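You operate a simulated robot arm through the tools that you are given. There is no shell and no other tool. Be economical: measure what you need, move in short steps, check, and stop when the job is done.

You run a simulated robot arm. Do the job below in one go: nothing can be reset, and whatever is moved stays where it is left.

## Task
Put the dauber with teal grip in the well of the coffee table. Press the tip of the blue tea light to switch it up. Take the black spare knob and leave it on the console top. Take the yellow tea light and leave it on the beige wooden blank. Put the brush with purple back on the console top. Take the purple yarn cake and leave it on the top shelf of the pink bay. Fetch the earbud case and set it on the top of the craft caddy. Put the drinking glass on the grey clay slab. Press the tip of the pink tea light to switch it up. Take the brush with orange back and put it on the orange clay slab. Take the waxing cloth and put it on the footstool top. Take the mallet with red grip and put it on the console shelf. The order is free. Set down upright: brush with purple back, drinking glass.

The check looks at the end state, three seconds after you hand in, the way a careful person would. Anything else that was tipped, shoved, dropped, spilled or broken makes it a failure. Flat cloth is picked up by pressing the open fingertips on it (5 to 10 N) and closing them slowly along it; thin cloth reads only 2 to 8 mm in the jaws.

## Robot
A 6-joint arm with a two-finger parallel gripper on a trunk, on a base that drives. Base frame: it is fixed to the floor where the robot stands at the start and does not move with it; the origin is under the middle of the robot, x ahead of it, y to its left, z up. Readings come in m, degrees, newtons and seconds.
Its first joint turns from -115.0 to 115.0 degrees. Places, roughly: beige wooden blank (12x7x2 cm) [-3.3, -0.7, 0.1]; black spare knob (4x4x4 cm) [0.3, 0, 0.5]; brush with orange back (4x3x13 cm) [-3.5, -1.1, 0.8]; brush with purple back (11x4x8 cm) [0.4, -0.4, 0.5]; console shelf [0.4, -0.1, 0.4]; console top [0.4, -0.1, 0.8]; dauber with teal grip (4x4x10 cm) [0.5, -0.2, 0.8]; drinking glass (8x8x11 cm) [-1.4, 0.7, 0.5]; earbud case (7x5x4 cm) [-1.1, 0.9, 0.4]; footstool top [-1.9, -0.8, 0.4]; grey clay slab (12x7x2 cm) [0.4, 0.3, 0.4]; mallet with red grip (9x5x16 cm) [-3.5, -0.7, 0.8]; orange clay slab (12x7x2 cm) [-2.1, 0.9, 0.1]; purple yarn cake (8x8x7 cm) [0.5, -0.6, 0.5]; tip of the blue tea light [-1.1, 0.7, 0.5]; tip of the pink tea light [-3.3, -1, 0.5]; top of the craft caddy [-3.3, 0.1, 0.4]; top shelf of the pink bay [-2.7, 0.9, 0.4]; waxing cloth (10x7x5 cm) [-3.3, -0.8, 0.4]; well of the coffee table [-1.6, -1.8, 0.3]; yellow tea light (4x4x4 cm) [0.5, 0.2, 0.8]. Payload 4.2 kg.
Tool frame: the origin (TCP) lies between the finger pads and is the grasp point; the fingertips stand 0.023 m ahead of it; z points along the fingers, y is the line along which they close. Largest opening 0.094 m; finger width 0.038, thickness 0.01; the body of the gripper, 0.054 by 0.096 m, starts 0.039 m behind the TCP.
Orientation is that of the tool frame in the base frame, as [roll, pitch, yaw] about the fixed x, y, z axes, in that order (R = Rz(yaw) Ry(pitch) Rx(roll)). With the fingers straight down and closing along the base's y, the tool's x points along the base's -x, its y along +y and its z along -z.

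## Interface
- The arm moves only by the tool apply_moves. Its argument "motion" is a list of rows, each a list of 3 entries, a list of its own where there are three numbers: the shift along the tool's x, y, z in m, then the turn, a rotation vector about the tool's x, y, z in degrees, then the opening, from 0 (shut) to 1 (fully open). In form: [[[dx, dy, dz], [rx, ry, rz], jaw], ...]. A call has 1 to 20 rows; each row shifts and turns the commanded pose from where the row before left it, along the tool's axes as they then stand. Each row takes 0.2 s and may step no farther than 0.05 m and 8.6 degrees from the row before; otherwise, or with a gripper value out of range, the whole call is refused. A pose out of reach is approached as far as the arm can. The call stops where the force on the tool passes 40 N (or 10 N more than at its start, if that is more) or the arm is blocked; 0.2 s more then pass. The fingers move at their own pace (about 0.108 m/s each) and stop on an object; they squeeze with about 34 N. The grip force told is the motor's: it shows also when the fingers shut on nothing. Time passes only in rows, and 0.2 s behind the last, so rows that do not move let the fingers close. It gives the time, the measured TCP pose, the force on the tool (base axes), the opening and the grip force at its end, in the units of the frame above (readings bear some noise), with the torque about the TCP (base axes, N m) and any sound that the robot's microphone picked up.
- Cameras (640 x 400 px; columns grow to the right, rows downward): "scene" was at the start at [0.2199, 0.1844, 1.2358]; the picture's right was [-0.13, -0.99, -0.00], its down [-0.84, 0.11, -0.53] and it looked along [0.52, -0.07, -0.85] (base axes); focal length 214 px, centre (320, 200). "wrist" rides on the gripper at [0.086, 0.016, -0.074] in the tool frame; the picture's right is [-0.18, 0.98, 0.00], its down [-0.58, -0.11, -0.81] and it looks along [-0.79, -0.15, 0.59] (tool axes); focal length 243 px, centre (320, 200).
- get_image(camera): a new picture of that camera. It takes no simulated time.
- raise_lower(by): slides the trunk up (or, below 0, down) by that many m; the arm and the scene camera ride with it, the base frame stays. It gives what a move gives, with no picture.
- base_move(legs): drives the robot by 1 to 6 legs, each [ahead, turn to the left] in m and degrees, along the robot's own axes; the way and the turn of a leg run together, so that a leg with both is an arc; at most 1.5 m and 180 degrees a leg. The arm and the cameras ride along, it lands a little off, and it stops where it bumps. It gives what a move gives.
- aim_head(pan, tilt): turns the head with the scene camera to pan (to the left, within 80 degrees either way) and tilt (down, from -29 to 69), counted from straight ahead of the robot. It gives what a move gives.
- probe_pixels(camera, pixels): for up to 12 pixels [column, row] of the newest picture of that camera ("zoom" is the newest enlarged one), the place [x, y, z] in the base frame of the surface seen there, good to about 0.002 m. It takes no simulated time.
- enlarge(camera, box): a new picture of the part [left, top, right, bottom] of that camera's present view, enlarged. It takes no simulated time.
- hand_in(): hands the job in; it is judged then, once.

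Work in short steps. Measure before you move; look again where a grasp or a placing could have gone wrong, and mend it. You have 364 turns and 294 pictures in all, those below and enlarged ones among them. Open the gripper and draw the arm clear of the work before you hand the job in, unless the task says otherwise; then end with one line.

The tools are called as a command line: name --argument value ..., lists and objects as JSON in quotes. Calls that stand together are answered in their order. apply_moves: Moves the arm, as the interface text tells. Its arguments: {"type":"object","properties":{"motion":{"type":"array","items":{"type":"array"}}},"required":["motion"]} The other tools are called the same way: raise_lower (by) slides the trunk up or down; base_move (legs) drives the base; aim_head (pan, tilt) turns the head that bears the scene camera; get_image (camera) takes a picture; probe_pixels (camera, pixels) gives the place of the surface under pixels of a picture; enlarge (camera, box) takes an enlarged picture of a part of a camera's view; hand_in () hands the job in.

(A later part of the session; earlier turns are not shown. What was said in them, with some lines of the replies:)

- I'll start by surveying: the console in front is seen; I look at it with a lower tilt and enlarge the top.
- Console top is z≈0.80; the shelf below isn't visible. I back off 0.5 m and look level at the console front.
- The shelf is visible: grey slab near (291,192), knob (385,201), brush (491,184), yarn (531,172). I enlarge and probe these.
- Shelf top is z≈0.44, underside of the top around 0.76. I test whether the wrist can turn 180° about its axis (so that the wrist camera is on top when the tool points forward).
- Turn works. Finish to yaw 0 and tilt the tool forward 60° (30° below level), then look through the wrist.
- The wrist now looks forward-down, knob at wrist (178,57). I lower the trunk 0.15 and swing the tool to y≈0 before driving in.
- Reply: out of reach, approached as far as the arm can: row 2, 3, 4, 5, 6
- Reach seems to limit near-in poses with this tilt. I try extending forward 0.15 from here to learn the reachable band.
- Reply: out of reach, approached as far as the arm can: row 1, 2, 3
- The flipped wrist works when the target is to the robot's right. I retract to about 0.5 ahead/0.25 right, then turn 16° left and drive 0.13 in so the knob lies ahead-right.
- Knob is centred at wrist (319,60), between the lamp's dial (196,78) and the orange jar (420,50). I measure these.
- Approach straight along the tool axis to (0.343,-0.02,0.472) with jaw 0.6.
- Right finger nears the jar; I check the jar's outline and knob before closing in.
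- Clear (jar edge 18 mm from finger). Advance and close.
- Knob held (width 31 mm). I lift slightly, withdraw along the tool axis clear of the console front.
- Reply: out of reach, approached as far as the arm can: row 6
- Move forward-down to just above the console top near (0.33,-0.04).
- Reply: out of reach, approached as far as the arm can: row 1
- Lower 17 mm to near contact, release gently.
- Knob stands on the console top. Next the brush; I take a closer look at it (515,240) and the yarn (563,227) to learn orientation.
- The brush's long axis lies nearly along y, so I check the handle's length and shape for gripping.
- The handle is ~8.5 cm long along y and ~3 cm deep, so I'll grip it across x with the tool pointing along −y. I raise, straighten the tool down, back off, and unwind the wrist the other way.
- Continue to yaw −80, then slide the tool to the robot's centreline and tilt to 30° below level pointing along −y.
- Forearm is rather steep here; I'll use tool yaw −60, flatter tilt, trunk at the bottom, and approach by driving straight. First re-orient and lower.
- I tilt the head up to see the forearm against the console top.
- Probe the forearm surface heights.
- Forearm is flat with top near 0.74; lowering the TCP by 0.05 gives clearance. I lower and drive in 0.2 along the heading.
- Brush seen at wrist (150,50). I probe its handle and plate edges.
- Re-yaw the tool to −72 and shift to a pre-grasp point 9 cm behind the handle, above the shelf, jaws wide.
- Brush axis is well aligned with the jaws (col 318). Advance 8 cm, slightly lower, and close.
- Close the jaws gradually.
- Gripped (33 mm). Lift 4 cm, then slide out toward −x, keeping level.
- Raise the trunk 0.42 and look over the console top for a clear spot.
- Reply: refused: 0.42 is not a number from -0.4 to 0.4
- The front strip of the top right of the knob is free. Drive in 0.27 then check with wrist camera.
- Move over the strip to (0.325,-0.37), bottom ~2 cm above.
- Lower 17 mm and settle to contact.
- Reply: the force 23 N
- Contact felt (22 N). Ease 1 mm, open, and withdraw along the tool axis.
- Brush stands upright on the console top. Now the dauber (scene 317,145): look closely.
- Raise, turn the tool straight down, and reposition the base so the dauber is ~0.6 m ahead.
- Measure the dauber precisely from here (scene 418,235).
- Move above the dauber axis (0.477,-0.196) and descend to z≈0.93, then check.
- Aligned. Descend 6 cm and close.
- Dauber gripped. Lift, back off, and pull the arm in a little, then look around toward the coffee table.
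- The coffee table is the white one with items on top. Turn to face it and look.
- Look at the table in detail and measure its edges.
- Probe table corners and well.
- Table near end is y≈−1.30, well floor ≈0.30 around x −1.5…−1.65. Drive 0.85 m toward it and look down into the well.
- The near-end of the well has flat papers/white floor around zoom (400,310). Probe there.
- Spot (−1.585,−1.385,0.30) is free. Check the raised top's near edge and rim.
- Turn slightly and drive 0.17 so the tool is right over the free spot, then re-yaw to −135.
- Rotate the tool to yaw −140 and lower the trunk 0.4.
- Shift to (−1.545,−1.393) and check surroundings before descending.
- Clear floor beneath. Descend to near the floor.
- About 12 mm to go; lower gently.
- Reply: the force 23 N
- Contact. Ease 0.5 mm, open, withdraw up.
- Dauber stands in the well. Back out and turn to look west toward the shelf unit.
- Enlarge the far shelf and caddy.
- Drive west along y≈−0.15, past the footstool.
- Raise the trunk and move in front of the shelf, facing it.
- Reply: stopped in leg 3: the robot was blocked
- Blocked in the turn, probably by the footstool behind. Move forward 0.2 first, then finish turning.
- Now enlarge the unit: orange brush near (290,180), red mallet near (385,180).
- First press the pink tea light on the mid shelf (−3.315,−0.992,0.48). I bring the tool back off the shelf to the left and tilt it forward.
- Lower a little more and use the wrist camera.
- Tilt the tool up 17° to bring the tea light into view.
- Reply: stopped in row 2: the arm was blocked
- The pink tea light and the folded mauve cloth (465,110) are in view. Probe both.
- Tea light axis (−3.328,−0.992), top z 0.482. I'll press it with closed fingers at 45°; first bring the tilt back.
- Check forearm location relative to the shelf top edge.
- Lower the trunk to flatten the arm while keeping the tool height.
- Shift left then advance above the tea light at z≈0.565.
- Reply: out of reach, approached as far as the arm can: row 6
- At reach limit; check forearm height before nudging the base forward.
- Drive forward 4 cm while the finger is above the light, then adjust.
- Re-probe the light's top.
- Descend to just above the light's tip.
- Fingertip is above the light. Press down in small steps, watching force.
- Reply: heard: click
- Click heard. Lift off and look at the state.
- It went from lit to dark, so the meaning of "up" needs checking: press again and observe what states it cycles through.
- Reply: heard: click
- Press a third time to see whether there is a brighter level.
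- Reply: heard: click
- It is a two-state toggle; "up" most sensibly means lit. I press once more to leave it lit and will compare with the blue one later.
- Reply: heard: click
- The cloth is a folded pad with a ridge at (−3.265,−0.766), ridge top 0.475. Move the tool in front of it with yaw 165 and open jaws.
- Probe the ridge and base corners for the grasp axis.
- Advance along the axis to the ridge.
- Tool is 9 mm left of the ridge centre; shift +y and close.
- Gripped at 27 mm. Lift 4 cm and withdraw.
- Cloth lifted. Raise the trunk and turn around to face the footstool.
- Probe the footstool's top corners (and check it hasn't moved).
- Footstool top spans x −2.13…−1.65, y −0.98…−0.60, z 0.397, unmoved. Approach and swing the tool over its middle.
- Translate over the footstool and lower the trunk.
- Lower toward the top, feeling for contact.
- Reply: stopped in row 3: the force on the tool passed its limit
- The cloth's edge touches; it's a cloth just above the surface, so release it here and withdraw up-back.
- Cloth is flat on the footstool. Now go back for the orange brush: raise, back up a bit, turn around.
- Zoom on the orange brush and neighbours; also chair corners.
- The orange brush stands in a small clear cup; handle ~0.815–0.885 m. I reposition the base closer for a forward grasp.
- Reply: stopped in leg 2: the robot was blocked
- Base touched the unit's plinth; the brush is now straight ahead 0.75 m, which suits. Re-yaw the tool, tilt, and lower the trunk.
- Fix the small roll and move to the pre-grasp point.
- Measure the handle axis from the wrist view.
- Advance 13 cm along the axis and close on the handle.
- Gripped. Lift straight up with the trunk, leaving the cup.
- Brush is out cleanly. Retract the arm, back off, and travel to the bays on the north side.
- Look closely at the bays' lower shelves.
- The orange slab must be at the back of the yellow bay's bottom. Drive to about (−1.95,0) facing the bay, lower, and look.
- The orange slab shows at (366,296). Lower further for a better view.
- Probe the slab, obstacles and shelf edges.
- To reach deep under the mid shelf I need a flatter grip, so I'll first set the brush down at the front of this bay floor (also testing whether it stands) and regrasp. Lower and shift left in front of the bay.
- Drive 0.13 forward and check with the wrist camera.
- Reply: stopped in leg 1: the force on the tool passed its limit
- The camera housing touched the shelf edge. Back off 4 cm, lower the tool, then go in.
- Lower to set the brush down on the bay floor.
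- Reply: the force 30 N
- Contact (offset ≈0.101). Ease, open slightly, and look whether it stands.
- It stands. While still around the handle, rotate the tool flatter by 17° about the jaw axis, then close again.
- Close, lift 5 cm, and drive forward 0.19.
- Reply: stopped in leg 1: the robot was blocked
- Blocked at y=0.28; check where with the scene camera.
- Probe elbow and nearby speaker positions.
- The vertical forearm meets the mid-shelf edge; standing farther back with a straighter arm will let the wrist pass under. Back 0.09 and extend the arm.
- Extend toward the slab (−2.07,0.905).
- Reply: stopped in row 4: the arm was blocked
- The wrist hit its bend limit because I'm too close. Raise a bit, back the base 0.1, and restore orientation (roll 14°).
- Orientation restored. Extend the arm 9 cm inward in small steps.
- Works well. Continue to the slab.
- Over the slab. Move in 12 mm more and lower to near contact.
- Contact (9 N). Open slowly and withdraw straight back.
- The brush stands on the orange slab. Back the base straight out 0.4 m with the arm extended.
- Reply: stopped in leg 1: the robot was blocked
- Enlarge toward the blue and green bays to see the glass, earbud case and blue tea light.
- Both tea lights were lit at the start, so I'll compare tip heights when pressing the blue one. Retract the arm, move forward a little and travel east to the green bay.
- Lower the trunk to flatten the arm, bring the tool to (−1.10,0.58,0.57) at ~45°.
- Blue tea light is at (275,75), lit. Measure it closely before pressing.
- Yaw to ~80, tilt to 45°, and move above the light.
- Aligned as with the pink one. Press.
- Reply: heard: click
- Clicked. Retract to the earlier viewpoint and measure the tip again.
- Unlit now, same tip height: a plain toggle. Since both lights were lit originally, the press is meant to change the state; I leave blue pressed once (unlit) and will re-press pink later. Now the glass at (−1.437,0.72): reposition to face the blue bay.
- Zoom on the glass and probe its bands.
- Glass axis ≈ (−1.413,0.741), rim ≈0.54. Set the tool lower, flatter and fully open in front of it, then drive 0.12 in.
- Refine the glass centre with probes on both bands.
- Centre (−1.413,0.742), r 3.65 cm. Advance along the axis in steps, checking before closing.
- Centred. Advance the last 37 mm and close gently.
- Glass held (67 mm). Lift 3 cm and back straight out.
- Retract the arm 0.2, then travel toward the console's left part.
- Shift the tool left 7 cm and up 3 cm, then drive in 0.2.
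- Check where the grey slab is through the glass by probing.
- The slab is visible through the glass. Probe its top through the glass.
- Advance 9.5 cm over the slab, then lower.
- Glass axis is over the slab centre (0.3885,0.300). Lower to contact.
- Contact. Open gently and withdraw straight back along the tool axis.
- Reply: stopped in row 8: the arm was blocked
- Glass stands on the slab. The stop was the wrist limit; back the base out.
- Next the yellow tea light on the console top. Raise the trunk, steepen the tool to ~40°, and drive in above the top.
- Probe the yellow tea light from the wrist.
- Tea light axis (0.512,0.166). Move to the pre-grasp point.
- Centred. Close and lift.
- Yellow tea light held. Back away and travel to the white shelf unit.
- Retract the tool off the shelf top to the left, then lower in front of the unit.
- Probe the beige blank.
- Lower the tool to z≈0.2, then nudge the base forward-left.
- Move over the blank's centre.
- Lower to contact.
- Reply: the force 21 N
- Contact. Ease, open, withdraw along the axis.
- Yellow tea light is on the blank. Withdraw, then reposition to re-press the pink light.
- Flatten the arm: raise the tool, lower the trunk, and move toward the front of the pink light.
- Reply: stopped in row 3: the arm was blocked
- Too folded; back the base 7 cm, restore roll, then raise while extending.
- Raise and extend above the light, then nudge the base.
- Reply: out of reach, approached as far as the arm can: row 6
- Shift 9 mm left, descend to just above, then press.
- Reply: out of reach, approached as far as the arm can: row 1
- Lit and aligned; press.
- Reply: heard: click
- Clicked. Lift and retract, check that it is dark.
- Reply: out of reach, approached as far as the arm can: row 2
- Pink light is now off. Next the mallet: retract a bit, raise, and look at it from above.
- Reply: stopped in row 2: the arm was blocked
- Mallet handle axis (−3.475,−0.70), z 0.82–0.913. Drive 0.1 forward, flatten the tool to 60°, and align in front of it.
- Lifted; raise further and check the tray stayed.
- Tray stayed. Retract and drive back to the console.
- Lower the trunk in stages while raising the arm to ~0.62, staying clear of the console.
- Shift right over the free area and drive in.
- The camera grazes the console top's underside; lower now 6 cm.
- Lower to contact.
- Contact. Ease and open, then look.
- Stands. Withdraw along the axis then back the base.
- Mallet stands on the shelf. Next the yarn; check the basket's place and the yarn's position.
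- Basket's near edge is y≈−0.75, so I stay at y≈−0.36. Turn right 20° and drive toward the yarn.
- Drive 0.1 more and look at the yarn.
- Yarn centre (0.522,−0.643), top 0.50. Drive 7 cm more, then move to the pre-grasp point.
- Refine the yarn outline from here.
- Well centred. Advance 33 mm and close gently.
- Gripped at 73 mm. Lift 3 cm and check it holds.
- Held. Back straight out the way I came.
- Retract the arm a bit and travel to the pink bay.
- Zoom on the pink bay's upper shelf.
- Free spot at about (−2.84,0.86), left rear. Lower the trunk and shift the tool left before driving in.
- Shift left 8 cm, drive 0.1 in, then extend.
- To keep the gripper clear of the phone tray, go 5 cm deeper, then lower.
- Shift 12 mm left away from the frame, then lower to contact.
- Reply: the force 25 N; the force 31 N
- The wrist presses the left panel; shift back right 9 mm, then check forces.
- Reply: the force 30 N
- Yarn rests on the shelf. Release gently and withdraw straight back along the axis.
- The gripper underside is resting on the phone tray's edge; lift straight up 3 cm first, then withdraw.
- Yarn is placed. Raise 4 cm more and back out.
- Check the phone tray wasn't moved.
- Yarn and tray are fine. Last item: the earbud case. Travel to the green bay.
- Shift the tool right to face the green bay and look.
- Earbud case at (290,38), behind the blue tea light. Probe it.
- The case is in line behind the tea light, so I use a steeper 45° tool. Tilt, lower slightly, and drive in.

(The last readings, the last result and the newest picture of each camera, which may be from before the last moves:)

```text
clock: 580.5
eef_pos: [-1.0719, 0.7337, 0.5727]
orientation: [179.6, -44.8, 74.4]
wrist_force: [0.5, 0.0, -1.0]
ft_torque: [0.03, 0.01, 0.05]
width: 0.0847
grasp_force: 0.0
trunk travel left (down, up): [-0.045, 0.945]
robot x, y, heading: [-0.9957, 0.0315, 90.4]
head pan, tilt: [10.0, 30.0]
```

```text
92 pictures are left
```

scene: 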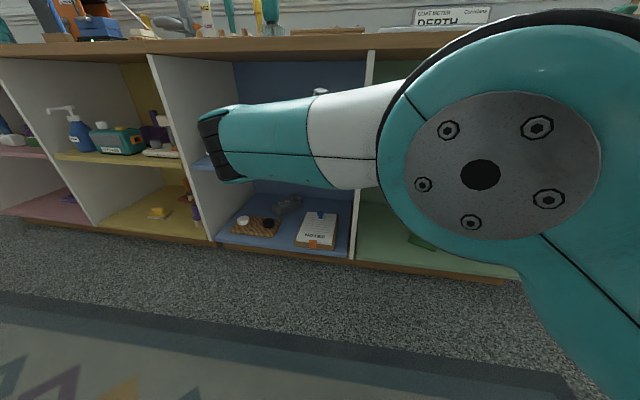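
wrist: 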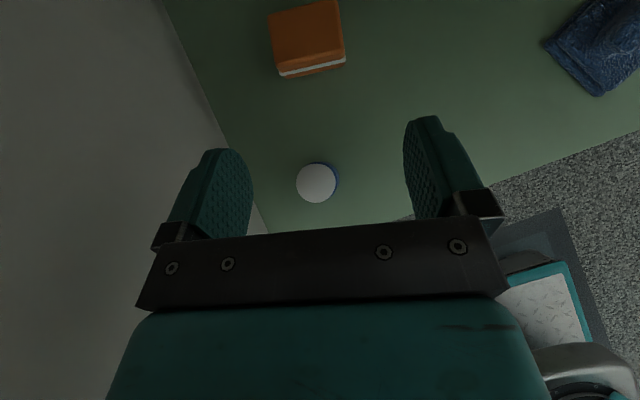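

probe_pixels --camera "wrist" --pixels '[[305, 30], [270, 15], [336, 3], [343, 50], [277, 65], [344, 60], [282, 76], [310, 72], [318, 182]]'

```text
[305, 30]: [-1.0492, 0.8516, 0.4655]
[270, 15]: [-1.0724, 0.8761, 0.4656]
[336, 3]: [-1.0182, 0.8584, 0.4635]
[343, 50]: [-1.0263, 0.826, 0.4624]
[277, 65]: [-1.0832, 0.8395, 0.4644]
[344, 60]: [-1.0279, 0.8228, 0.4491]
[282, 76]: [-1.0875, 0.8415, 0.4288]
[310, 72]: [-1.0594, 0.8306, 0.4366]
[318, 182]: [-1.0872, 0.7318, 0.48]
```

Case centre (−1.050,0.851), aligned with the tool. Advance along the axis.

apply_moves --motion '[[[0.002, -0.0024, 0.0406], [0, 0, 0], 0.9], [[0.002, -0.0024, 0.0406], [0, 0, 0], 0.9], [[0.002, -0.0024, 0.0406], [0, 0, 0], 0.9], [[0, 0, 0], [0, 0, 0], 0.9]]'

get_image --camera "wrist"

```text
clock: 581.5
eef_pos: [-1.0508, 0.8216, 0.4925]
orientation: [179.7, -44.9, 74.4]
wrist_force: [0.7, -0.3, -0.3]
ft_torque: [-0.03, -0.02, 0.01]
width: 0.0845
grasp_force: 0.2
trunk travel left (down, up): [-0.045, 0.945]
robot x, y, heading: [-0.9969, 0.0316, 90.1]
head pan, tilt: [10.0, 30.0]
```

```text
91 pictures are left
```

wrist: 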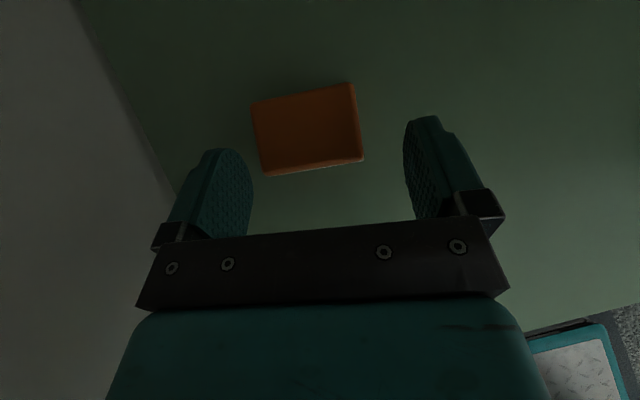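

Advance the last 4 cm with 7 mm left shift, then close.

apply_moves --motion '[[[0, -0.007, 0.015], [0, 0, 0], 0.9], [[0, 0, 0.025], [0, 0, 0], 0.9], [[0, 0, 0], [0, 0, 0], 0.9], [[0, 0, 0], [0, 0, 0], 0.78], [[0, 0, 0], [0, 0, 0], 0.7], [[0, 0, 0], [0, 0, 0], 0.6], [[0, 0, 0], [0, 0, 0], 0.5]]'

get_image --camera "wrist"

```text
clock: 583.1
eef_pos: [-1.0514, 0.8501, 0.4621]
orientation: [179.8, -44.9, 74.4]
wrist_force: [-0.1, 0.2, 0.2]
ft_torque: [0.04, -0.02, -0.01]
width: 0.0614
grasp_force: 34.1
trunk travel left (down, up): [-0.045, 0.945]
robot x, y, heading: [-0.9942, 0.032, 90.2]
head pan, tilt: [10.0, 30.0]
```

```text
90 pictures are left
```

wrist: 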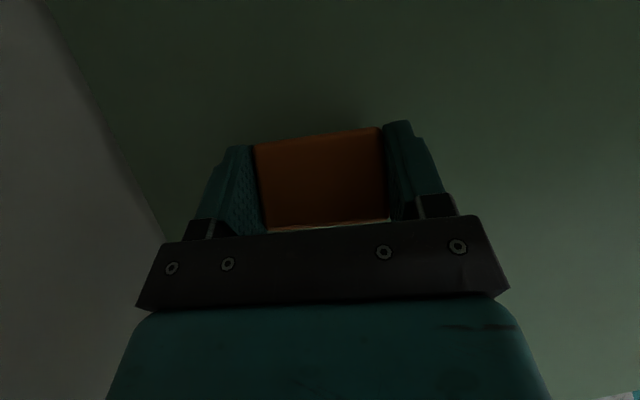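

Gripped (61 mm). Lift 10 cm and back out over the tea light.

apply_moves --motion '[[[0.024, 0, -0.024], [0, 0, 0], 0.5], [[0.024, 0, -0.024], [0, 0, 0], 0.5], [[0.022, 0, -0.022], [0, 0, 0], 0.5], [[0, 0, 0], [0, 0, 0], 0.5]]'

base_move --legs '[[-0.3, 0]]'

get_image --camera "wrist"

```text
clock: 584.1
eef_pos: [-1.0528, 0.8523, 0.56]
orientation: [179.6, -44.9, 74.5]
wrist_force: [-0.7, 0.8, -0.5]
ft_torque: [0.01, 0.02, 0.02]
width: 0.0616
grasp_force: 33.6
trunk travel left (down, up): [-0.045, 0.945]
robot x, y, heading: [-0.9929, 0.0354, 90.2]
head pan, tilt: [10.0, 30.0]
```

```text
clock: 586.2
eef_pos: [-1.0532, 0.5557, 0.5617]
orientation: [179.5, -44.9, 74.6]
wrist_force: [0.4, 0.5, -0.3]
ft_torque: [-0.01, -0.01, -0.02]
width: 0.0613
grasp_force: 34.4
trunk travel left (down, up): [-0.045, 0.945]
robot x, y, heading: [-0.9884, -0.2601, 90.5]
head pan, tilt: [10.0, 30.0]
```

```text
89 pictures are left
```

wrist: 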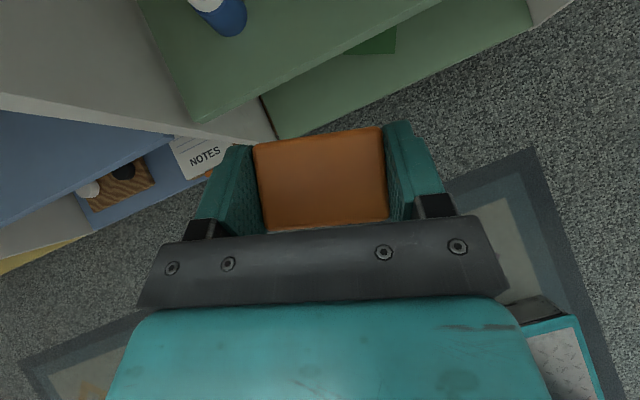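

Raise the trunk, retract, and travel to the craft caddy.

raise_lower --by 0.35

apply_moves --motion '[[[-0.028, 0, -0.028], [0, 0, 0], 0.5], [[-0.028, 0, -0.028], [0, 0, 0], 0.5], [[-0.028, 0, -0.028], [0, 0, 0], 0.5], [[-0.028, 0, -0.028], [0, 0, 0], 0.5]]'

base_move --legs '[[0, 76], [1.45, 0], [0, 14]]'

aim_head --pan 0 --tilt 35

get_image --camera "scene"

```text
clock: 589.6
eef_pos: [-1.0536, 0.5561, 0.9111]
orientation: [179.7, -44.8, 74.6]
wrist_force: [-0.1, -0.6, -0.3]
ft_torque: [0.0, -0.02, -0.01]
width: 0.0615
grasp_force: 33.9
trunk travel left (down, up): [-0.395, 0.595]
robot x, y, heading: [-0.9922, -0.2639, 90.4]
head pan, tilt: [10.0, 30.0]
```

```text
clock: 590.6
eef_pos: [-1.0974, 0.4058, 0.91]
orientation: [179.7, -44.9, 74.5]
wrist_force: [0.5, -0.8, 0.3]
ft_torque: [0.01, 0.02, 0.01]
width: 0.0615
grasp_force: 34.3
trunk travel left (down, up): [-0.395, 0.595]
robot x, y, heading: [-0.9941, -0.2592, 90.1]
head pan, tilt: [10.0, 30.0]
```

```text
clock: 601.9
eef_pos: [-3.0719, 0.0305, 0.9106]
orientation: [179.6, -44.9, 163.0]
wrist_force: [-0.3, 0.3, -1.7]
ft_torque: [0.02, 0.04, 0.05]
width: 0.0613
grasp_force: 33.9
trunk travel left (down, up): [-0.395, 0.595]
robot x, y, heading: [-2.4042, 0.1168, 178.5]
head pan, tilt: [10.0, 30.0]
```

```text
clock: 602.6
eef_pos: [-3.0704, 0.0311, 0.9112]
orientation: [179.7, -44.9, 162.9]
wrist_force: [0.3, -0.2, -0.6]
ft_torque: [0.01, -0.01, -0.01]
width: 0.0615
grasp_force: 33.3
trunk travel left (down, up): [-0.395, 0.595]
robot x, y, heading: [-2.3998, 0.1176, 178.7]
head pan, tilt: [0.0, 35.0]
```

```text
88 pictures are left
```

scene: 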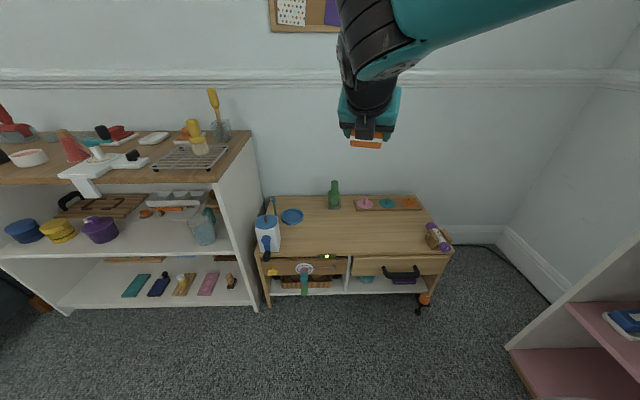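

The caddy top's middle is free. Probe it.

probe_pixels --camera "scene" --pixels '[[340, 235], [375, 230], [350, 252], [410, 230], [300, 230], [334, 190], [327, 256], [395, 202], [435, 235]]'

```text
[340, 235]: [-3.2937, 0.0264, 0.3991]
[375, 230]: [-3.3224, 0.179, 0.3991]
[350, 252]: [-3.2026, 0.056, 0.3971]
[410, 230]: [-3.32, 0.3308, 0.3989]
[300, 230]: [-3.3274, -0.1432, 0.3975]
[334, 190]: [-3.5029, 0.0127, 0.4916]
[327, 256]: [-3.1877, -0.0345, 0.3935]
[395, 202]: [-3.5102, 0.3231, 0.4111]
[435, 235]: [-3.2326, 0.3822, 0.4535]
```

Drive 0.2 forward and lower the trunk over the caddy top.

base_move --legs '[[0.2, 0]]'

raise_lower --by -0.36

get_image --camera "wrist"

```text
clock: 604.2
eef_pos: [-3.2691, 0.035, 0.9104]
orientation: [179.8, -44.9, 162.9]
wrist_force: [-0.9, 0.2, -0.8]
ft_torque: [-0.01, 0.01, 0.01]
width: 0.0614
grasp_force: 34.4
trunk travel left (down, up): [-0.395, 0.595]
robot x, y, heading: [-2.6001, 0.1223, 178.9]
head pan, tilt: [0.0, 35.0]
```

```text
clock: 607.7
eef_pos: [-3.268, 0.0365, 0.5519]
orientation: [179.7, -44.8, 162.8]
wrist_force: [-0.1, -0.3, 0.2]
ft_torque: [0.02, -0.01, -0.01]
width: 0.0614
grasp_force: 34.5
trunk travel left (down, up): [-0.035, 0.955]
robot x, y, heading: [-2.5984, 0.1247, 178.7]
head pan, tilt: [0.0, 35.0]
```

```text
87 pictures are left
```

wrist: 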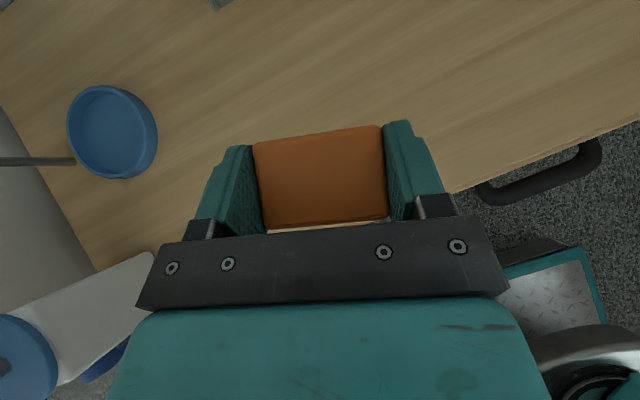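

Move to (−3.30,0.126) and lower.

apply_moves --motion '[[[-0.0069, 0.0257, 0.0331], [0, 0, 0], 0.5], [[-0.0069, 0.0257, 0.0331], [0, 0, 0], 0.5], [[-0.0069, 0.0257, 0.0331], [0, 0, 0], 0.5], [[-0.0176, 0, 0.0177], [0, 0, 0], 0.5], [[-0.0035, 0, 0.0035], [0, 0, 0], 0.5], [[0, 0, 0], [0, 0, 0], 0.5]]'

apply_moves --motion '[[[-0.0014, 0, 0.0014], [0, 0, 0], 0.5], [[-0.0014, 0, 0.0014], [0, 0, 0], 0.5], [[0, 0, 0], [0, 0, 0], 0.5]]'

```text
clock: 609.1
eef_pos: [-3.2978, 0.1267, 0.4356]
orientation: [179.7, -44.8, 162.9]
wrist_force: [-0.3, 0.3, 0.6]
ft_torque: [0.01, 0.01, -0.01]
width: 0.0611
grasp_force: 33.4
trunk travel left (down, up): [-0.035, 0.955]
robot x, y, heading: [-2.5977, 0.1207, 178.8]
head pan, tilt: [0.0, 35.0]
```

```text
clock: 609.9
eef_pos: [-3.2991, 0.1252, 0.4333]
orientation: [179.8, -45.0, 162.8]
wrist_force: [0.7, 0.0, 7.0]
ft_torque: [-0.28, -0.04, 0.06]
width: 0.0616
grasp_force: 33.8
trunk travel left (down, up): [-0.035, 0.955]
robot x, y, heading: [-2.5972, 0.122, 178.9]
head pan, tilt: [0.0, 35.0]
```

Contact. Open and withdraw.

apply_moves --motion '[[[0, 0, 0], [0, 0, 0], 0.75], [[0, 0, 0], [0, 0, 0], 0.88], [[0, 0, -0.03], [0, 0, 0], 0.88], [[0, 0, -0.04], [0, 0, 0], 0.88], [[0, 0, -0.04], [0, 0, 0], 0.88]]'

get_image --camera "wrist"

raise_lower --by 0.4

base_move --legs '[[-0.15, 0]]'

aim_head --pan 25 --tilt 35

get_image --camera "scene"

```text
clock: 611.1
eef_pos: [-3.223, 0.1025, 0.5102]
orientation: [179.6, -44.9, 162.9]
wrist_force: [0.2, -0.3, -0.2]
ft_torque: [-0.01, 0.02, 0.03]
width: 0.0825
grasp_force: 0.2
trunk travel left (down, up): [-0.035, 0.955]
robot x, y, heading: [-2.5996, 0.1218, 178.6]
head pan, tilt: [0.0, 35.0]
```

```text
86 pictures are left
```

wrist: 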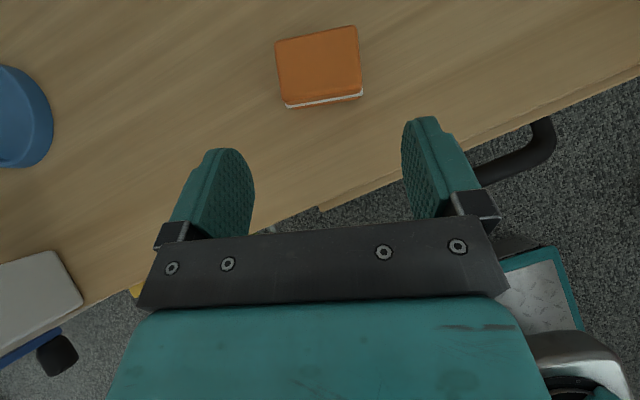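

```text
clock: 614.9
eef_pos: [-3.2237, 0.1028, 0.9085]
orientation: [179.7, -45.0, 163.0]
wrist_force: [-0.7, -0.6, 0.8]
ft_torque: [0.05, 0.0, -0.01]
width: 0.0826
grasp_force: 0.0
trunk travel left (down, up): [-0.435, 0.555]
robot x, y, heading: [-2.5996, 0.1187, 179.0]
head pan, tilt: [0.0, 35.0]
```

```text
clock: 616.3
eef_pos: [-3.0734, 0.0981, 0.9092]
orientation: [179.7, -44.9, 163.0]
wrist_force: [-0.7, -0.2, 0.5]
ft_torque: [0.0, 0.03, 0.01]
width: 0.0825
grasp_force: 0.1
trunk travel left (down, up): [-0.435, 0.555]
robot x, y, heading: [-2.4478, 0.1196, 178.7]
head pan, tilt: [0.0, 35.0]
```

```text
clock: 617.2
eef_pos: [-3.0739, 0.0977, 0.909]
orientation: [179.7, -45.0, 163.0]
wrist_force: [0.3, -0.1, 1.1]
ft_torque: [-0.01, 0.01, -0.01]
width: 0.0829
grasp_force: 0.1
trunk travel left (down, up): [-0.435, 0.555]
robot x, y, heading: [-2.4418, 0.1137, 179.0]
head pan, tilt: [25.0, 35.0]
```

```text
85 pictures are left
```

scene: 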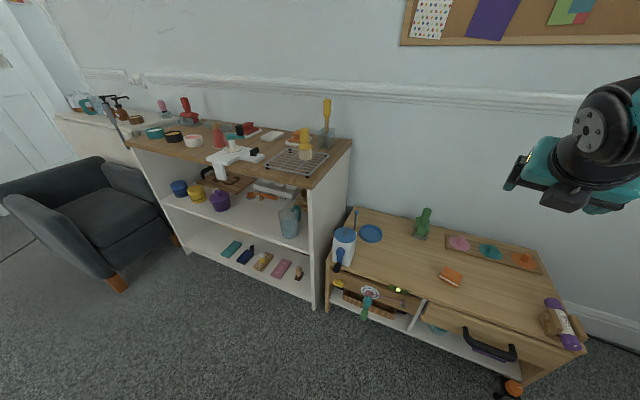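

Everything is placed. A final check of the footstool/cloth (I brushed against it once): turn to look at it.

base_move --legs '[[0, 120]]'

aim_head --pan 5 --tilt 40

get_image --camera "scene"

```text
clock: 622.6
eef_pos: [-2.1214, -0.4159, 0.9097]
orientation: [179.7, -44.9, -77.3]
wrist_force: [0.5, -0.4, -0.2]
ft_torque: [0.0, 0.03, -0.02]
width: 0.0828
grasp_force: 0.0
trunk travel left (down, up): [-0.435, 0.555]
robot x, y, heading: [-2.4492, 0.1199, -61.5]
head pan, tilt: [25.0, 35.0]
```

```text
clock: 623.4
eef_pos: [-2.1202, -0.4153, 0.9098]
orientation: [179.7, -44.8, -77.2]
wrist_force: [0.5, 0.5, -0.7]
ft_torque: [0.02, 0.0, -0.01]
width: 0.0825
grasp_force: 0.0
trunk travel left (down, up): [-0.435, 0.555]
robot x, y, heading: [-2.4491, 0.1174, -61.4]
head pan, tilt: [5.0, 40.0]
```

```text
84 pictures are left
```

scene: 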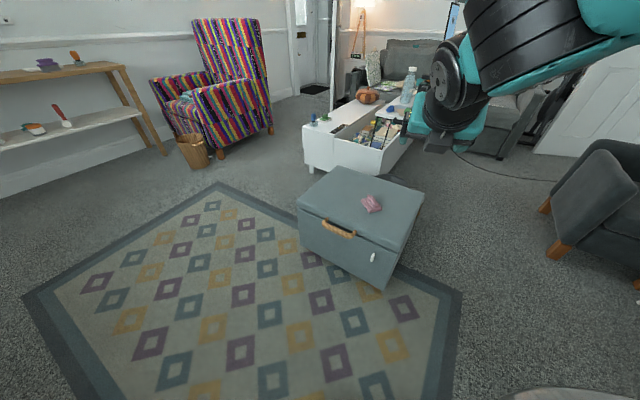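

probe_pixels --camera "scene" --pixels '[[300, 205], [384, 262], [340, 168], [420, 195], [371, 204], [385, 285]]'

enlarge --camera "scene" --box '[290, 80, 450, 200]'

```text
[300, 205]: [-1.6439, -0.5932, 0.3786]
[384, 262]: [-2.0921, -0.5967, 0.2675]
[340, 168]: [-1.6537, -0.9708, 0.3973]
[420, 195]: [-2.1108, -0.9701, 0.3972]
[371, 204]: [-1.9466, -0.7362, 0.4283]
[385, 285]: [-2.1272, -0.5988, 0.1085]
```

```text
3.33 times, centred on (370, 140) of scene
```

zoom: 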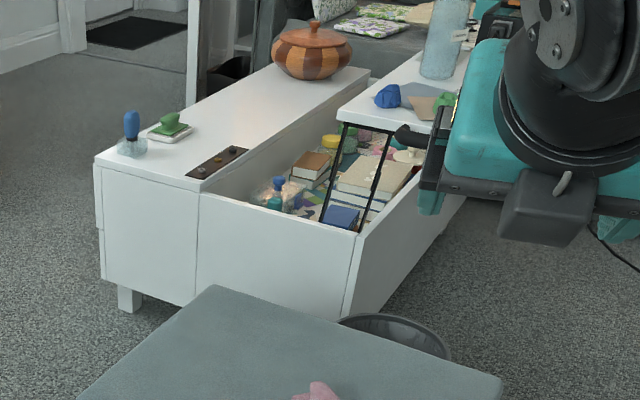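

The footstool is where it was, with the cloth on it, and the dauber is in the well. The gripper is open and the arm is clear, so I hand in.

hand_in

```text
The job is handed in.
```

All twelve tasks are done and the job is handed in; the one doubtful point is the tea lights: both were lit at the start and I left both off, reading "switch it up" as "change it" (pink took five presses, blue one).
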